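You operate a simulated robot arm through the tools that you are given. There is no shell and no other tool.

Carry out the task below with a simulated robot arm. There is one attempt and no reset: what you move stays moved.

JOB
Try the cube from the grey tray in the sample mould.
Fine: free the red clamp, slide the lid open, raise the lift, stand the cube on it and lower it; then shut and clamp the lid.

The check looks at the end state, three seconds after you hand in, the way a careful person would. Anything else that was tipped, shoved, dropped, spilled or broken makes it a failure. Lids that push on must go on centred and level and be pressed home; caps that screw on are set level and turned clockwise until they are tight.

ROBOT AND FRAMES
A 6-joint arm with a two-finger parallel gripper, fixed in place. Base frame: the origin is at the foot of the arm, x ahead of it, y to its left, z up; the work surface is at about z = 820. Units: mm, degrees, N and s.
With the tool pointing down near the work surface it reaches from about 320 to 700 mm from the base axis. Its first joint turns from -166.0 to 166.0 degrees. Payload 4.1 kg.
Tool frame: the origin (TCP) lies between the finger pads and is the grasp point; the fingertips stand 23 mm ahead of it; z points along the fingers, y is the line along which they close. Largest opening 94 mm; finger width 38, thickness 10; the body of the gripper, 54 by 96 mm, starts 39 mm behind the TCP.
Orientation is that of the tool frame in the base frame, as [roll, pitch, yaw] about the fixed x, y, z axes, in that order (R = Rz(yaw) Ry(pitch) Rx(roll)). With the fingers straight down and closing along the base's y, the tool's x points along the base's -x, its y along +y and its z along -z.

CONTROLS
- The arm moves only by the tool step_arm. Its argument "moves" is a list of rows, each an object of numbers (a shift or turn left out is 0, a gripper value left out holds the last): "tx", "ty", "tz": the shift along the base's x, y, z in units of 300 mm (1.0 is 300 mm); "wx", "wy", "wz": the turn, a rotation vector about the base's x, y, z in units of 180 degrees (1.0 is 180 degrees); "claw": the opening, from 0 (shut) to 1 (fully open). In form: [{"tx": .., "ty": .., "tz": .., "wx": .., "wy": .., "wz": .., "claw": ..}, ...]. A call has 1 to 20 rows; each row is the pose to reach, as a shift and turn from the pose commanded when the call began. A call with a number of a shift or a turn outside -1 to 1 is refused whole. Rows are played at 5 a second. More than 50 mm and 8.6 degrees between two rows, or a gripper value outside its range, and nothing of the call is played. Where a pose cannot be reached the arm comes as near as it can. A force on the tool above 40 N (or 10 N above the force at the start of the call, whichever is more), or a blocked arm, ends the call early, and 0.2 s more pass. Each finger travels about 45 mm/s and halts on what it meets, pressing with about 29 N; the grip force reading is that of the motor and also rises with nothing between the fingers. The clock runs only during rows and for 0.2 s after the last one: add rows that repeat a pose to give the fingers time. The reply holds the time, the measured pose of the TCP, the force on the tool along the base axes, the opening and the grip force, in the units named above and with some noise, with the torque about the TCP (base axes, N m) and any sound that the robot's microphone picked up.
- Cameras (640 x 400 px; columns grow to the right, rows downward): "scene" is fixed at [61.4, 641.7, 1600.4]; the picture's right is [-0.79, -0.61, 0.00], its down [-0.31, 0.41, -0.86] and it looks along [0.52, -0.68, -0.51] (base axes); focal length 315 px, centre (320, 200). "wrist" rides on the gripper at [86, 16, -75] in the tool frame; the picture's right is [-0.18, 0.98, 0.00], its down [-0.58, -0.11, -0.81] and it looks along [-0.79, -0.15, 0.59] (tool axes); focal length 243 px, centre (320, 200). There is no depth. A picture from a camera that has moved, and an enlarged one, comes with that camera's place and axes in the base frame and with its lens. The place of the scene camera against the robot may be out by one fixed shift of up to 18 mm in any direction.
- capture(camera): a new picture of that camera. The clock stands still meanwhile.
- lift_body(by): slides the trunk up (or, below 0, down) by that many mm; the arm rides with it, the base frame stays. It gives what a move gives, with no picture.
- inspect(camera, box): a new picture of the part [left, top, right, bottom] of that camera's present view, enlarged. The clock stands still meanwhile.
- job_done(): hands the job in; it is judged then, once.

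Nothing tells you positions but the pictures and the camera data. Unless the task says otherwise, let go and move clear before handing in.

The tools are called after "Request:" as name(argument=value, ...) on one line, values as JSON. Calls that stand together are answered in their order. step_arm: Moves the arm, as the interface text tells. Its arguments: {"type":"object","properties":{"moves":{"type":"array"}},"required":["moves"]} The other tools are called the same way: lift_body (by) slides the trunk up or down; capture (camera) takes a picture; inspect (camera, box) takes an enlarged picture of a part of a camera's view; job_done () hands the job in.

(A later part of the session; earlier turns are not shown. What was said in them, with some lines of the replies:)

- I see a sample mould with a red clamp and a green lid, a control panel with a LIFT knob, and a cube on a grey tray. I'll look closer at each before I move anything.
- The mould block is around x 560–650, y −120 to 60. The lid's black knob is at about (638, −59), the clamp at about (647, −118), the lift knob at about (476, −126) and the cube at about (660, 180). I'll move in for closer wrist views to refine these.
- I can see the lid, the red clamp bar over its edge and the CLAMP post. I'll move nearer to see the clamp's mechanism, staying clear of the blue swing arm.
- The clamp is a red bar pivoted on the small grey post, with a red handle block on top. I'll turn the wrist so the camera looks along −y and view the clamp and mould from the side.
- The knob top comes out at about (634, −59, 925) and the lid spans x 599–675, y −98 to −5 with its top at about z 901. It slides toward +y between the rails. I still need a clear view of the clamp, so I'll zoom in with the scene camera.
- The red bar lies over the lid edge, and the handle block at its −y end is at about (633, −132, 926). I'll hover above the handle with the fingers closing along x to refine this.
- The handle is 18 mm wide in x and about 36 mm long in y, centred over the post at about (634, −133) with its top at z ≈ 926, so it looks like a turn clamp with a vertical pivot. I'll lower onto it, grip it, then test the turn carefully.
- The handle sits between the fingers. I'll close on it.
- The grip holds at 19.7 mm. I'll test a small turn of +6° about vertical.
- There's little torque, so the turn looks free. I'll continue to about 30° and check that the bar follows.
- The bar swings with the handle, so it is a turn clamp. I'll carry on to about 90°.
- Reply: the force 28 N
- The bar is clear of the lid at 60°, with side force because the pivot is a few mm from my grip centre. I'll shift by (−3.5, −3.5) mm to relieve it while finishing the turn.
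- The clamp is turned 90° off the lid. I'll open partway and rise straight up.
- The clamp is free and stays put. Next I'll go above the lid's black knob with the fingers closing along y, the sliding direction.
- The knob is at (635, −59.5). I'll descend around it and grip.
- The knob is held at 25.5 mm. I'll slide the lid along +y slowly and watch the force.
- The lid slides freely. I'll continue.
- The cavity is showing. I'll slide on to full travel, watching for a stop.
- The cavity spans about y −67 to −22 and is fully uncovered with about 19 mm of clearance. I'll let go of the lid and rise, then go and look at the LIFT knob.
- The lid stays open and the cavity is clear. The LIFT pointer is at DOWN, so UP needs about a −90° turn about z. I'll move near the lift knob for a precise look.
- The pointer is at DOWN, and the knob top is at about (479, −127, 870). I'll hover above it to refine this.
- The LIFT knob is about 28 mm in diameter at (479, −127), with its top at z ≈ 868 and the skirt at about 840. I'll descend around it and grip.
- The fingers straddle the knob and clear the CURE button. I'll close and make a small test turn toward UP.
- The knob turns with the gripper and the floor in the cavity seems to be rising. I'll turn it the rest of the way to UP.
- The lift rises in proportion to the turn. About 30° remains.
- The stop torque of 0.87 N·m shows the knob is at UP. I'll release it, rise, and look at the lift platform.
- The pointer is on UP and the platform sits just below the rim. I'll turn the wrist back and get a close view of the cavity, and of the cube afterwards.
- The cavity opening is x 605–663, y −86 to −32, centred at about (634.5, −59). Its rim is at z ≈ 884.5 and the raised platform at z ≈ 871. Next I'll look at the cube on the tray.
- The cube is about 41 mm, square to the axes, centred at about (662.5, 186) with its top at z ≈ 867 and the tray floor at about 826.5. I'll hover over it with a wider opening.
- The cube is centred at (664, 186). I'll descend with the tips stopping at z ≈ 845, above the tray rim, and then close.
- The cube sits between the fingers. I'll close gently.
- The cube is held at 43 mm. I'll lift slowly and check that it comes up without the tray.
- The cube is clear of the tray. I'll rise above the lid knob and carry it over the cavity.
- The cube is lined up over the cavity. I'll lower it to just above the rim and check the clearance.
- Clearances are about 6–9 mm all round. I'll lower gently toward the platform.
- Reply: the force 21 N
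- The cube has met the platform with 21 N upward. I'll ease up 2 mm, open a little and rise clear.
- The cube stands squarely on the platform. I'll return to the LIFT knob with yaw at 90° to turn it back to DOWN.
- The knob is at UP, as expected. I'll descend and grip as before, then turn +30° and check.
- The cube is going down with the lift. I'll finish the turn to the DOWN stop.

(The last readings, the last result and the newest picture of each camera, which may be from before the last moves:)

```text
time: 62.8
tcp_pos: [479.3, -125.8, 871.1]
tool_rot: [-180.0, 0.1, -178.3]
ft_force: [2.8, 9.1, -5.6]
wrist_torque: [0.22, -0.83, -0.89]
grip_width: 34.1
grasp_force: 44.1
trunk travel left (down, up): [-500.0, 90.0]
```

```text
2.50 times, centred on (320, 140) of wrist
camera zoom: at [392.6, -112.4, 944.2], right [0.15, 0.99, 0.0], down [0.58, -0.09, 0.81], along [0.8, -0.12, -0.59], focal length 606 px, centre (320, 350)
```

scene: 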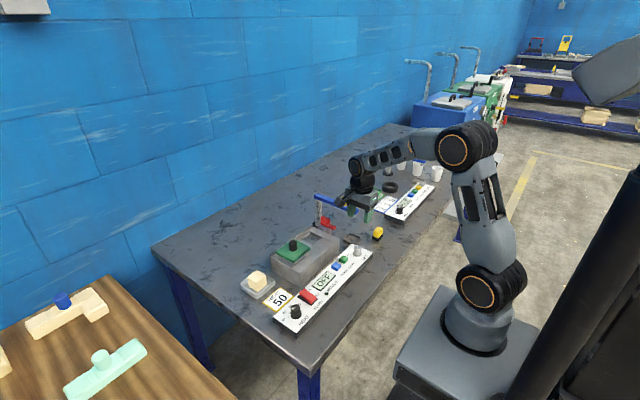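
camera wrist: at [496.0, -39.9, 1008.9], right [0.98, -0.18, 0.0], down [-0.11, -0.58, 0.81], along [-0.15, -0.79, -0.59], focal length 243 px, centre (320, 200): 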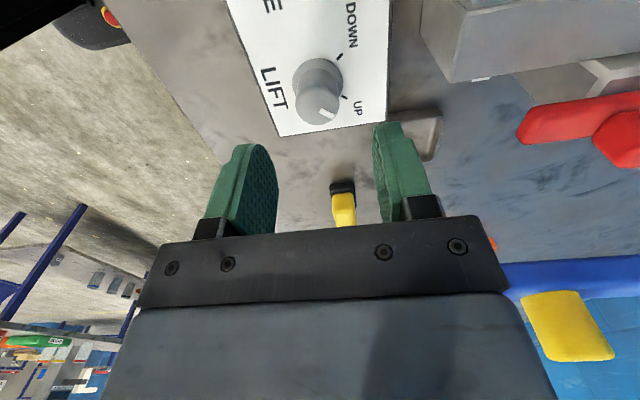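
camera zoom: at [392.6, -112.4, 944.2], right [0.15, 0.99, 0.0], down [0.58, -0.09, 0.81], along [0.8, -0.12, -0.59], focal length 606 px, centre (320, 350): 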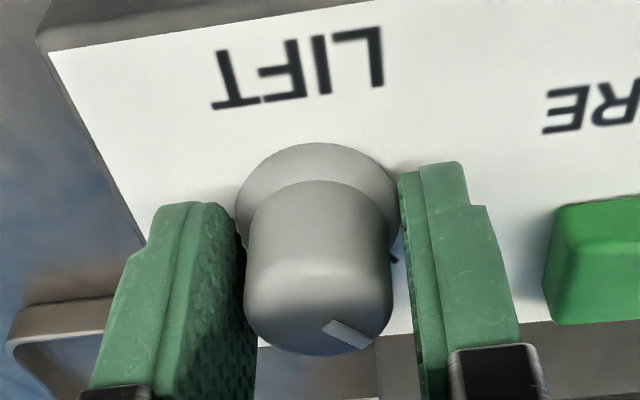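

The DOWN stop is reached and the cube has sunk into the cavity. I'll release, rise, and check that the cube top is below the rim.

Request:
step_arm(moves=[{"claw": 0.4}, {"claw": 0.5}, {"claw": 0.5}, {"tz": 0.07, "claw": 0.5}, {"tz": 0.17, "claw": 0.5}, {"tz": 0.3, "claw": 0.5, "wz": -0.01}, {"tz": 0.43, "claw": 0.5, "wz": -0.01}, {"tz": 0.45, "claw": 0.5, "wz": -0.01}, {"tx": 0.1, "ty": 0.1, "tz": 0.45, "claw": 0.5, "wz": -0.01}, {"tx": 0.2, "ty": 0.2, "tz": 0.45, "claw": 0.5, "wz": -0.01}, {"tx": 0.25, "ty": 0.28, "tz": 0.43, "claw": 0.5, "wz": -0.01}, {"tx": 0.25, "ty": 0.28, "tz": 0.43, "claw": 0.5, "wz": -0.01}])

Request:
capture(camera="wrist")

Request:
inspect(camera="wrist", box=[240, 60, 400, 180])

Request:
inspect(camera="scene", box=[290, 205, 350, 250])

Request:
inspect(camera="scene", box=[330, 230, 370, 260])

```text
time: 65.4
tcp_pos: [552.6, -43.2, 999.4]
tool_rot: [180.0, 0.0, -179.9]
ft_force: [0.3, -0.5, 0.2]
wrist_torque: [-0.02, 0.02, -0.03]
grip_width: 47.0
grasp_force: 0.1
trunk travel left (down, up): [-500.0, 90.0]
```

```text
taken
camera wrist: at [466.7, -25.7, 1073.2], right [0.18, 0.98, 0.0], down [0.58, -0.11, 0.81], along [0.79, -0.15, -0.59], focal length 243 px, centre (320, 200)
```

wrist: 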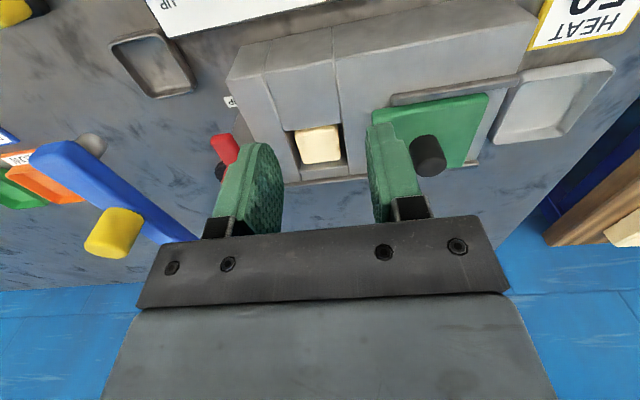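

```text
3.33 times, centred on (320, 120) of wrist
camera zoom: at [466.7, -25.7, 1073.2], right [0.18, 0.98, 0.0], down [0.58, -0.11, 0.81], along [0.79, -0.15, -0.59], focal length 809 px, centre (320, 467)
```

zoom: 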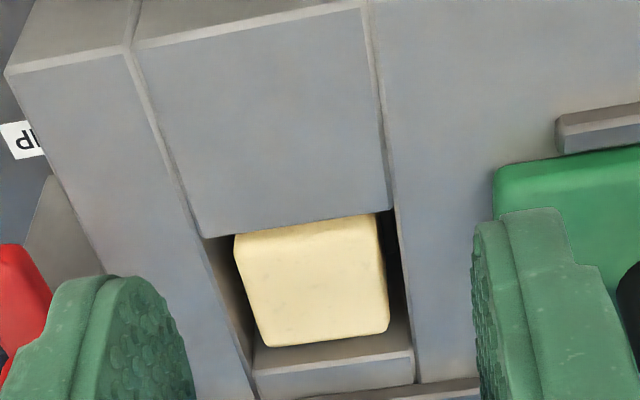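

```text
8.89 times, centred on (320, 228) of scene
camera zoom: at [61.4, 641.7, 1600.4], right [-0.79, -0.61, 0.0], down [-0.31, 0.41, -0.86], along [0.52, -0.68, -0.51], focal length 2802 px, centre (320, -44)
```

zoom: 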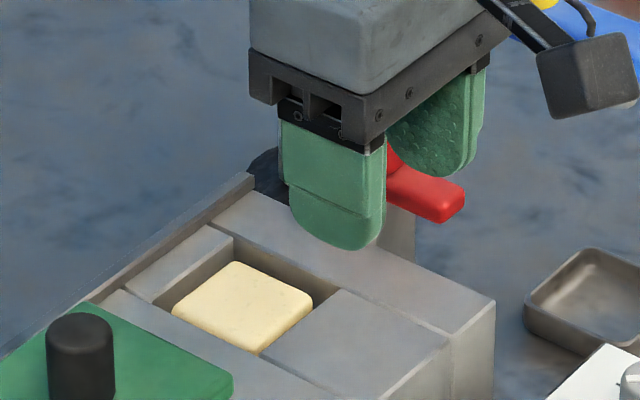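

```text
13.33 times, centred on (350, 245) of scene
camera zoom: at [61.4, 641.7, 1600.4], right [-0.79, -0.61, 0.0], down [-0.31, 0.41, -0.86], along [0.52, -0.68, -0.51], focal length 4202 px, centre (-80, -400)
```

zoom: 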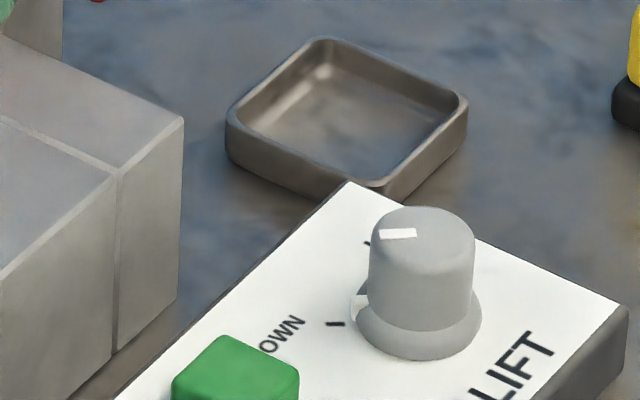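

The cube is inside, well below the rim, and the pointer is at DOWN. Next I'll go above the lid knob, now at about (635, 35).

Request:
step_arm(moves=[{"tx": 0.055, "ty": 0.052, "tz": 0.02, "claw": 0.6}, {"tx": 0.11, "ty": 0.104, "tz": 0.02, "claw": 0.6}, {"tx": 0.165, "ty": 0.156, "tz": 0.02, "claw": 0.6}, {"tx": 0.22, "ty": 0.208, "tz": 0.02, "claw": 0.6}, {"tx": 0.276, "ty": 0.26, "tz": 0.02, "claw": 0.6}, {"tx": 0.276, "ty": 0.26, "tz": 0.02, "claw": 0.6}])

Request:
inspect(camera="wrist", box=[240, 20, 400, 140])

```text
time: 66.8
tcp_pos: [635.5, 36.1, 1004.7]
tool_rot: [-180.0, 0.0, 179.9]
ft_force: [0.2, -0.8, 0.4]
wrist_torque: [-0.02, 0.01, 0.04]
grip_width: 56.3
grasp_force: 0.1
trunk travel left (down, up): [-500.0, 90.0]
```

```text
3.33 times, centred on (320, 80) of wrist
camera zoom: at [548.8, 52.9, 1079.0], right [0.18, 0.98, 0.0], down [0.58, -0.11, 0.81], along [0.79, -0.15, -0.59], focal length 809 px, centre (320, 600)
```

zoom: 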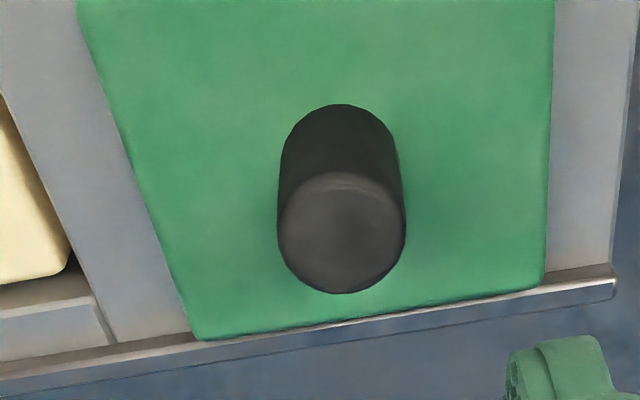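

The knob now reads at about (635, 40.5), shifted slightly on release. I'll align to that, descend and grip.

Request:
step_arm(moves=[{"ty": 0.015, "tz": -0.07}, {"ty": 0.015, "tz": -0.14}, {"ty": 0.015, "tz": -0.2}, {"ty": 0.015, "tz": -0.25}, {"ty": 0.015, "tz": -0.25}, {"ty": 0.015, "tz": -0.25, "claw": 0.4}, {"ty": 0.015, "tz": -0.25, "claw": 0.15}, {"ty": 0.015, "tz": -0.25, "claw": 0.15}, {"ty": 0.015, "tz": -0.25, "claw": 0.15}])

Request:
capture(camera="wrist")

```text
time: 68.8
tcp_pos: [635.5, 39.3, 930.7]
tool_rot: [-180.0, 0.1, -179.9]
ft_force: [-1.0, 1.2, -2.1]
wrist_torque: [0.36, -0.33, -0.01]
grip_width: 25.7
grasp_force: 45.1
trunk travel left (down, up): [-500.0, 90.0]
```

```text
taken
camera wrist: at [549.2, 56.1, 1004.0], right [0.18, 0.98, 0.0], down [0.58, -0.11, 0.81], along [0.79, -0.15, -0.59], focal length 243 px, centre (320, 200)
```

wrist: 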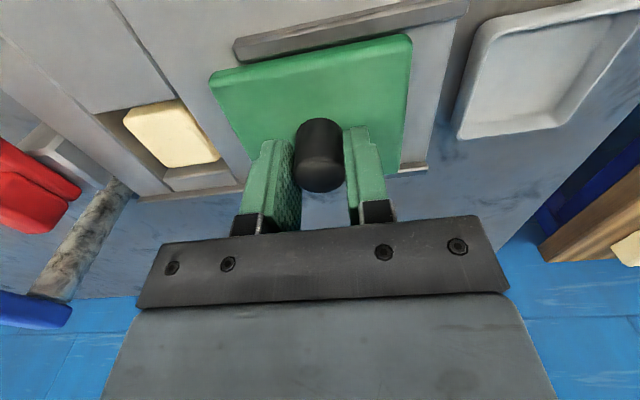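

The lid is gripped. I'll slide it back toward −y about 85 mm first.

Request:
step_arm(moves=[{"ty": -0.025}, {"ty": -0.05}, {"ty": -0.075}, {"ty": -0.1}, {"ty": -0.125}, {"ty": -0.15}, {"ty": -0.175}, {"ty": -0.2}, {"ty": -0.225}, {"ty": -0.25}, {"ty": -0.275}, {"ty": -0.29}, {"ty": -0.29}])

Request:
capture(camera="wrist")

Request:
inspect(camera="scene", box=[280, 190, 360, 270])

```text
time: 71.6
tcp_pos: [635.9, -46.7, 930.5]
tool_rot: [180.0, -0.1, 180.0]
ft_force: [-9.8, -0.5, -9.7]
wrist_torque: [0.43, 0.64, 0.1]
grip_width: 25.5
grasp_force: 45.0
trunk travel left (down, up): [-500.0, 90.0]
```

```text
taken
camera wrist: at [549.4, -30.4, 1004.2], right [0.18, 0.98, 0.0], down [0.58, -0.11, 0.81], along [0.79, -0.15, -0.59], focal length 243 px, centre (320, 200)
```

wrist: 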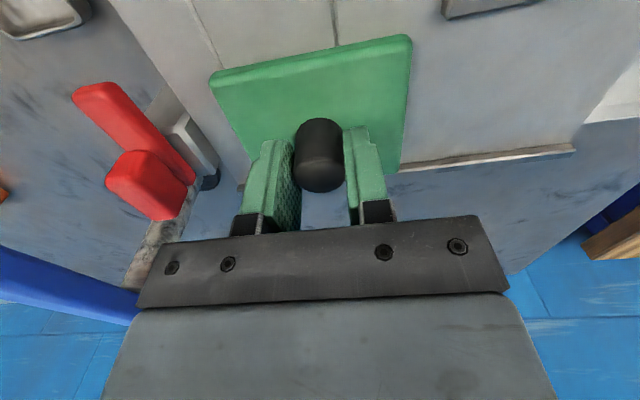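

```text
5.00 times, centred on (320, 230) of scene
camera zoom: at [61.4, 641.7, 1600.4], right [-0.79, -0.61, 0.0], down [-0.31, 0.41, -0.86], along [0.52, -0.68, -0.51], focal length 1576 px, centre (320, 50)
```

zoom: 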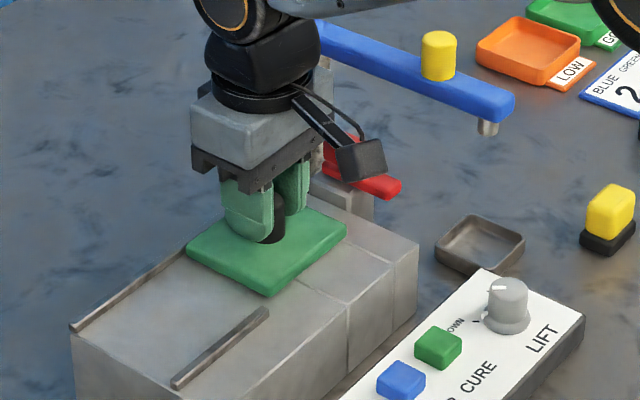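

It slides smoothly. I'll do the last 12.5 mm to the original closed position.

Request:
step_arm(moves=[{"ty": -0.012}, {"ty": -0.024}, {"ty": -0.034}, {"ty": -0.042}, {"ty": -0.042}])

Request:
capture(camera="wrist")

Request:
inspect(camera="scene", box=[280, 190, 360, 270])

```text
time: 72.8
tcp_pos: [637.6, -60.1, 930.9]
tool_rot: [-180.0, -0.2, 179.9]
ft_force: [-15.5, 2.4, -22.3]
wrist_torque: [-0.48, -0.75, -0.06]
grip_width: 25.7
grasp_force: 45.3
trunk travel left (down, up): [-500.0, 90.0]
```

```text
taken
camera wrist: at [549.5, -42.8, 1004.3], right [0.18, 0.98, 0.0], down [0.58, -0.11, 0.8], along [0.79, -0.15, -0.59], focal length 243 px, centre (320, 200)
```

wrist: 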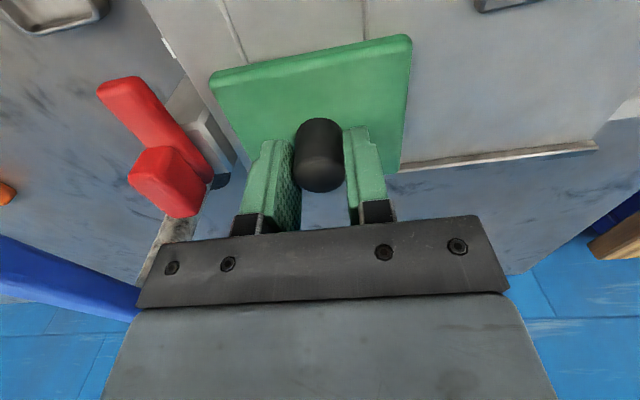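

```text
5.00 times, centred on (320, 230) of scene
camera zoom: at [61.4, 641.7, 1600.4], right [-0.79, -0.61, 0.0], down [-0.31, 0.41, -0.86], along [0.52, -0.68, -0.51], focal length 1576 px, centre (320, 50)
```

zoom: 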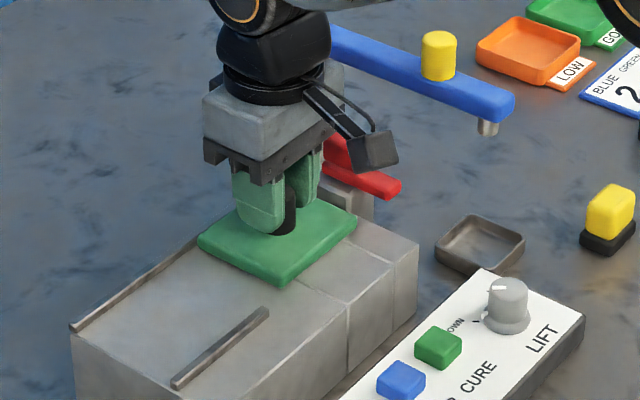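

The lid matches its original closed position. I'll relax the small residual forces, then open gently and check that it doesn't shift.

Request:
step_arm(moves=[{"tx": -0.004, "tz": -0.003}, {"tx": -0.004, "tz": -0.005}, {"tx": -0.004, "tz": -0.005}])

Request:
step_arm(moves=[{"claw": 0.3}, {"claw": 0.36}, {"claw": 0.4}, {"claw": 0.45}, {"claw": 0.45}])

Request:
capture(camera="wrist")

```text
time: 73.6
tcp_pos: [635.8, -60.1, 931.0]
tool_rot: [-180.0, 0.1, -180.0]
ft_force: [-5.0, 2.9, -6.2]
wrist_torque: [0.43, 1.32, 0.15]
grip_width: 25.5
grasp_force: 44.9
trunk travel left (down, up): [-500.0, 90.0]
```

```text
time: 74.8
tcp_pos: [635.5, -60.3, 929.9]
tool_rot: [180.0, 0.0, -180.0]
ft_force: [0.5, -0.4, 0.5]
wrist_torque: [-0.01, -0.01, -0.01]
grip_width: 42.3
grasp_force: 0.1
trunk travel left (down, up): [-500.0, 90.0]
```

```text
taken
camera wrist: at [548.8, -43.3, 1003.3], right [0.18, 0.98, 0.0], down [0.58, -0.11, 0.81], along [0.79, -0.15, -0.59], focal length 243 px, centre (320, 200)
```

wrist: 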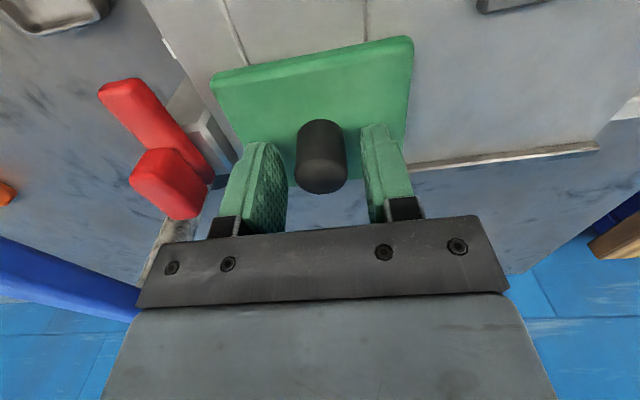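

The lid stayed put. I'll rise and go back over the clamp handle, keeping clear of the blue arm.

Request:
step_arm(moves=[{"tz": 0.06}, {"tz": 0.15}, {"tz": 0.25}, {"tx": -0.006, "ty": -0.08, "tz": 0.25}, {"tx": -0.012, "ty": -0.17, "tz": 0.25}, {"tx": -0.018, "ty": -0.256, "tz": 0.25}, {"tx": -0.018, "ty": -0.256, "tz": 0.25}])

Request:
capture(camera="wrist")

Request:
inspect(camera="wrist", box=[240, 20, 400, 140])

Request:
inspect(camera="scene", box=[280, 190, 360, 270])

```text
time: 76.4
tcp_pos: [629.6, -136.6, 1005.0]
tool_rot: [180.0, 0.0, 180.0]
ft_force: [0.5, 0.2, -0.7]
wrist_torque: [0.01, 0.01, 0.0]
grip_width: 42.5
grasp_force: 0.0
trunk travel left (down, up): [-500.0, 90.0]
```

```text
taken
camera wrist: at [543.6, -119.3, 1078.3], right [0.18, 0.98, 0.0], down [0.58, -0.11, 0.81], along [0.79, -0.15, -0.59], focal length 243 px, centre (320, 200)
```

wrist: 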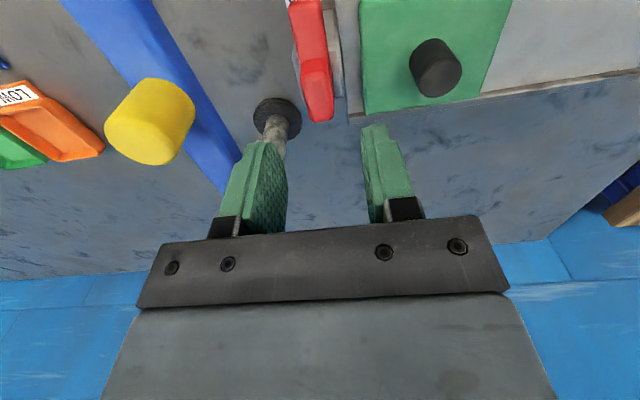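

```text
3.33 times, centred on (320, 80) of wrist
camera zoom: at [543.6, -119.3, 1078.3], right [0.18, 0.98, 0.0], down [0.58, -0.11, 0.81], along [0.79, -0.15, -0.59], focal length 809 px, centre (320, 600)
```

zoom: 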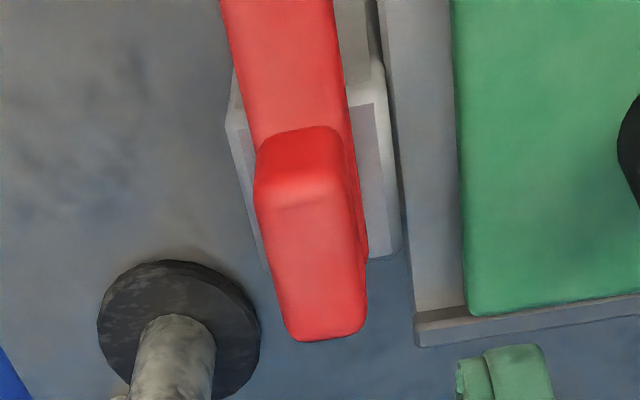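

```text
5.00 times, centred on (320, 230) of scene
camera zoom: at [61.4, 641.7, 1600.4], right [-0.79, -0.61, 0.0], down [-0.31, 0.41, -0.86], along [0.52, -0.68, -0.51], focal length 1576 px, centre (320, 50)
```

zoom: 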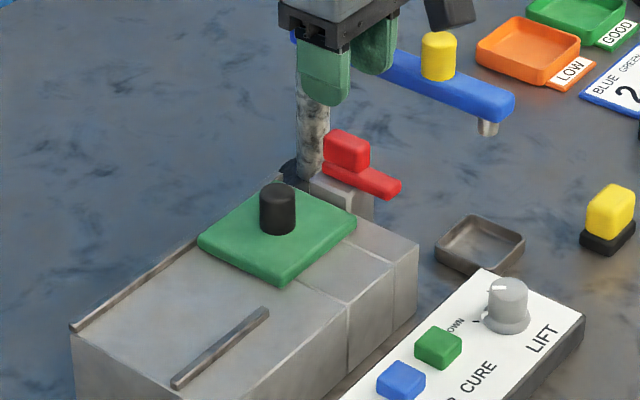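

The handle is at about (632.7, −138). I'll descend centred near the pivot and grip it.

Request:
step_arm(moves=[{"tx": 0.012, "ty": -0.003, "tz": -0.07}, {"tx": 0.012, "ty": -0.003, "tz": -0.14}, {"tx": 0.012, "ty": -0.003, "tz": -0.2}, {"tx": 0.012, "ty": -0.003, "tz": -0.248}, {"tx": 0.012, "ty": -0.003, "tz": -0.248}, {"tx": 0.012, "ty": -0.003, "tz": -0.248, "claw": 0.25}, {"tx": 0.012, "ty": -0.003, "tz": -0.248, "claw": 0.1}, {"tx": 0.012, "ty": -0.003, "tz": -0.248, "claw": 0.1}, {"tx": 0.012, "ty": -0.003, "tz": -0.248, "claw": 0.1}])

Request:
capture(camera="wrist")

```text
time: 78.4
tcp_pos: [634.2, -137.5, 929.4]
tool_rot: [-180.0, 0.0, -180.0]
ft_force: [-1.2, 5.3, -2.8]
wrist_torque: [0.18, -0.23, 0.02]
grip_width: 20.2
grasp_force: 44.6
trunk travel left (down, up): [-500.0, 90.0]
```

```text
taken
camera wrist: at [547.4, -120.9, 1003.4], right [0.18, 0.98, 0.0], down [0.58, -0.11, 0.81], along [0.79, -0.15, -0.59], focal length 243 px, centre (320, 200)
```

wrist: 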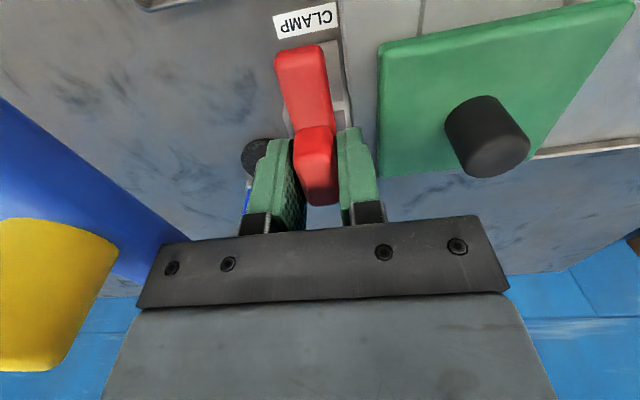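

The handle is gripped. I'll turn it −45° and check the forces.

Request:
step_arm(moves=[{"wz": -0.0333}, {"wz": -0.0667}, {"wz": -0.1}, {"wz": -0.1333}, {"wz": -0.1667}, {"wz": -0.2}, {"wz": -0.2}])

Request:
inspect(camera="scene", box=[300, 190, 360, 250])

```text
time: 80.0
tcp_pos: [634.2, -137.1, 929.3]
tool_rot: [180.0, -0.1, 144.0]
ft_force: [2.5, 8.3, -7.1]
wrist_torque: [0.39, -0.19, 0.0]
grip_width: 19.5
grasp_force: 44.6
trunk travel left (down, up): [-500.0, 90.0]
```

```text
6.67 times, centred on (330, 220) of scene
camera zoom: at [61.4, 641.7, 1600.4], right [-0.79, -0.61, 0.0], down [-0.31, 0.41, -0.86], along [0.52, -0.68, -0.51], focal length 2101 px, centre (253, 67)
```

zoom: 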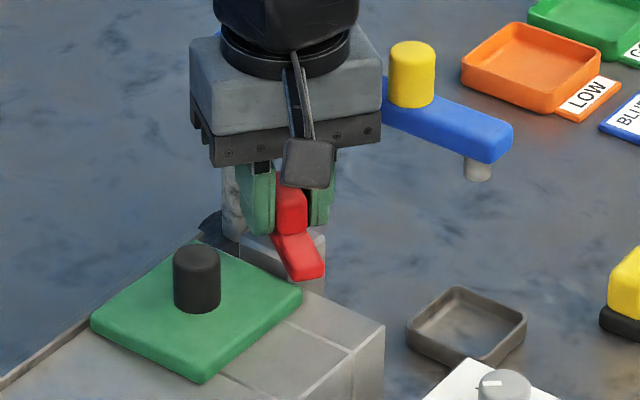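

The forces are low and the pivot is well centred. I'll finish the turn to the original clamped direction.

Request:
step_arm(moves=[{"wz": -0.0333}, {"wz": -0.0667}, {"wz": -0.1}, {"wz": -0.1333}, {"wz": -0.1667}, {"wz": -0.2}, {"wz": -0.2333}, {"wz": -0.2667}, {"wz": -0.285}, {"wz": -0.3}, {"wz": -0.3}])

Request:
inspect(camera="scene", box=[300, 190, 360, 250])

Request:
capture(camera="wrist")

```text
time: 82.4
tcp_pos: [635.5, -137.7, 930.5]
tool_rot: [180.0, 0.0, 90.0]
ft_force: [14.5, 10.8, -4.0]
wrist_torque: [0.51, -0.29, 0.04]
grip_width: 19.8
grasp_force: 44.9
trunk travel left (down, up): [-500.0, 90.0]
```

```text
6.67 times, centred on (330, 220) of scene
camera zoom: at [61.4, 641.7, 1600.4], right [-0.79, -0.61, 0.0], down [-0.31, 0.41, -0.86], along [0.52, -0.68, -0.51], focal length 2101 px, centre (253, 67)
```

zoom: 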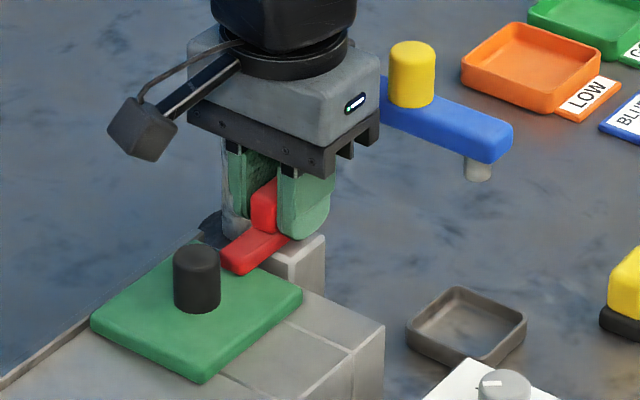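

```text
taken
camera wrist: at [651.3, -49.1, 1003.2], right [0.98, -0.18, 0.0], down [-0.11, -0.58, 0.81], along [-0.15, -0.79, -0.59], focal length 243 px, centre (320, 200)
```

wrist: 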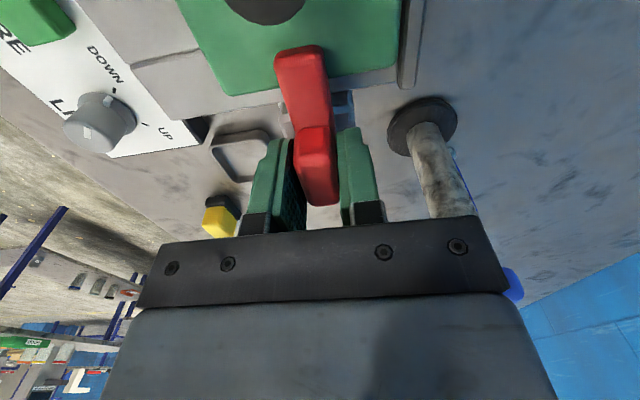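

The clamp is back over the lid as it was at the start. I'll release and rise clear.

Request:
step_arm(moves=[{"tx": 0.003, "ty": 0.003}, {"tx": 0.003, "ty": 0.003, "claw": 0.3}, {"tx": 0.003, "ty": 0.003, "claw": 0.45}, {"tx": 0.003, "ty": 0.003, "claw": 0.45}, {"tx": 0.003, "ty": 0.003, "tz": 0.06, "claw": 0.45}, {"tx": 0.003, "ty": 0.003, "tz": 0.15, "claw": 0.45}, {"tx": 0.003, "ty": 0.003, "tz": 0.27, "claw": 0.45}, {"tx": -0.06, "ty": 0.12, "tz": 0.33, "claw": 0.45}, {"tx": -0.15, "ty": 0.25, "tz": 0.36, "claw": 0.45}, {"tx": -0.25, "ty": 0.35, "tz": 0.4, "claw": 0.45}, {"tx": -0.37, "ty": 0.45, "tz": 0.45, "claw": 0.45}, {"tx": -0.37, "ty": 0.45, "tz": 0.45, "claw": 0.45}])

Request:
capture(camera="scene")

Request:
inspect(camera="scene", box=[290, 180, 370, 260])

Request:
capture(camera="wrist")

```text
time: 85.0
tcp_pos: [523.0, -2.0, 1063.8]
tool_rot: [-180.0, 0.0, 90.0]
ft_force: [0.0, -0.6, -0.1]
wrist_torque: [-0.05, 0.0, -0.01]
grip_width: 42.5
grasp_force: 0.0
trunk travel left (down, up): [-500.0, 90.0]
```

```text
taken
```

scene: 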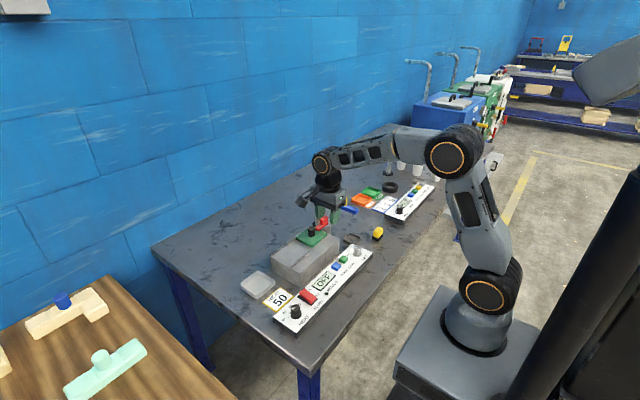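

```text
5.00 times, centred on (330, 220) of scene
camera zoom: at [61.4, 641.7, 1600.4], right [-0.79, -0.61, 0.0], down [-0.31, 0.41, -0.86], along [0.52, -0.68, -0.51], focal length 1576 px, centre (270, 100)
```

zoom: 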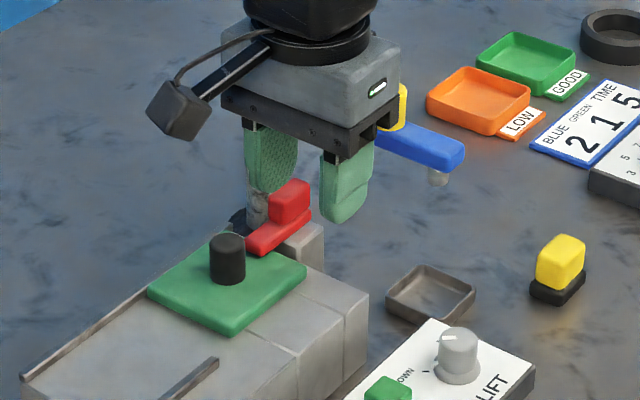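

```text
taken
camera wrist: at [539.3, 84.6, 1138.2], right [0.98, -0.18, 0.0], down [-0.11, -0.58, 0.81], along [-0.15, -0.79, -0.59], focal length 243 px, centre (320, 200)
```

wrist: 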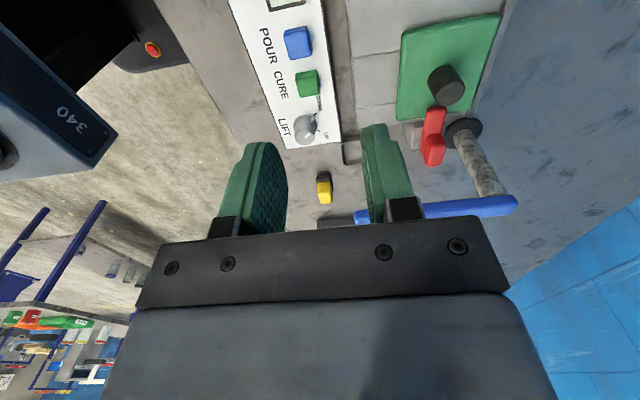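

The lid is shut, the clamp bar sits over it in its original position, the lift pointer is at DOWN, the cube is inside, and the tray and other items are undisturbed. The gripper is clear, so I'll hand in.

Request:
job_done()

```text
The job is handed in.
```

The cube from the grey tray is now inside the sample mould, and I've handed the job in. The result of the check hasn't come back.

- **Clamp:** I turned the red clamp about 90° off the lid. At the end I turned it back over the lid to where it started. I didn't turn it further to feel for a stop.
- **Lid:** I slid it open along its rails and later back to its original closed position. It moved about a millimetre when I let go.
- **Lift and cube:** I turned the LIFT knob to UP, stood the cube on the platform with about 6–9 mm to spare on every side, then turned the knob back to DOWN. The top of the cube was clearly below the rim before I shut the lid.

In the last pictures the empty tray and everything else on the bench looked undisturbed. I left the heater off, since the job didn't ask for it. The gripper is open and clear of the mould.
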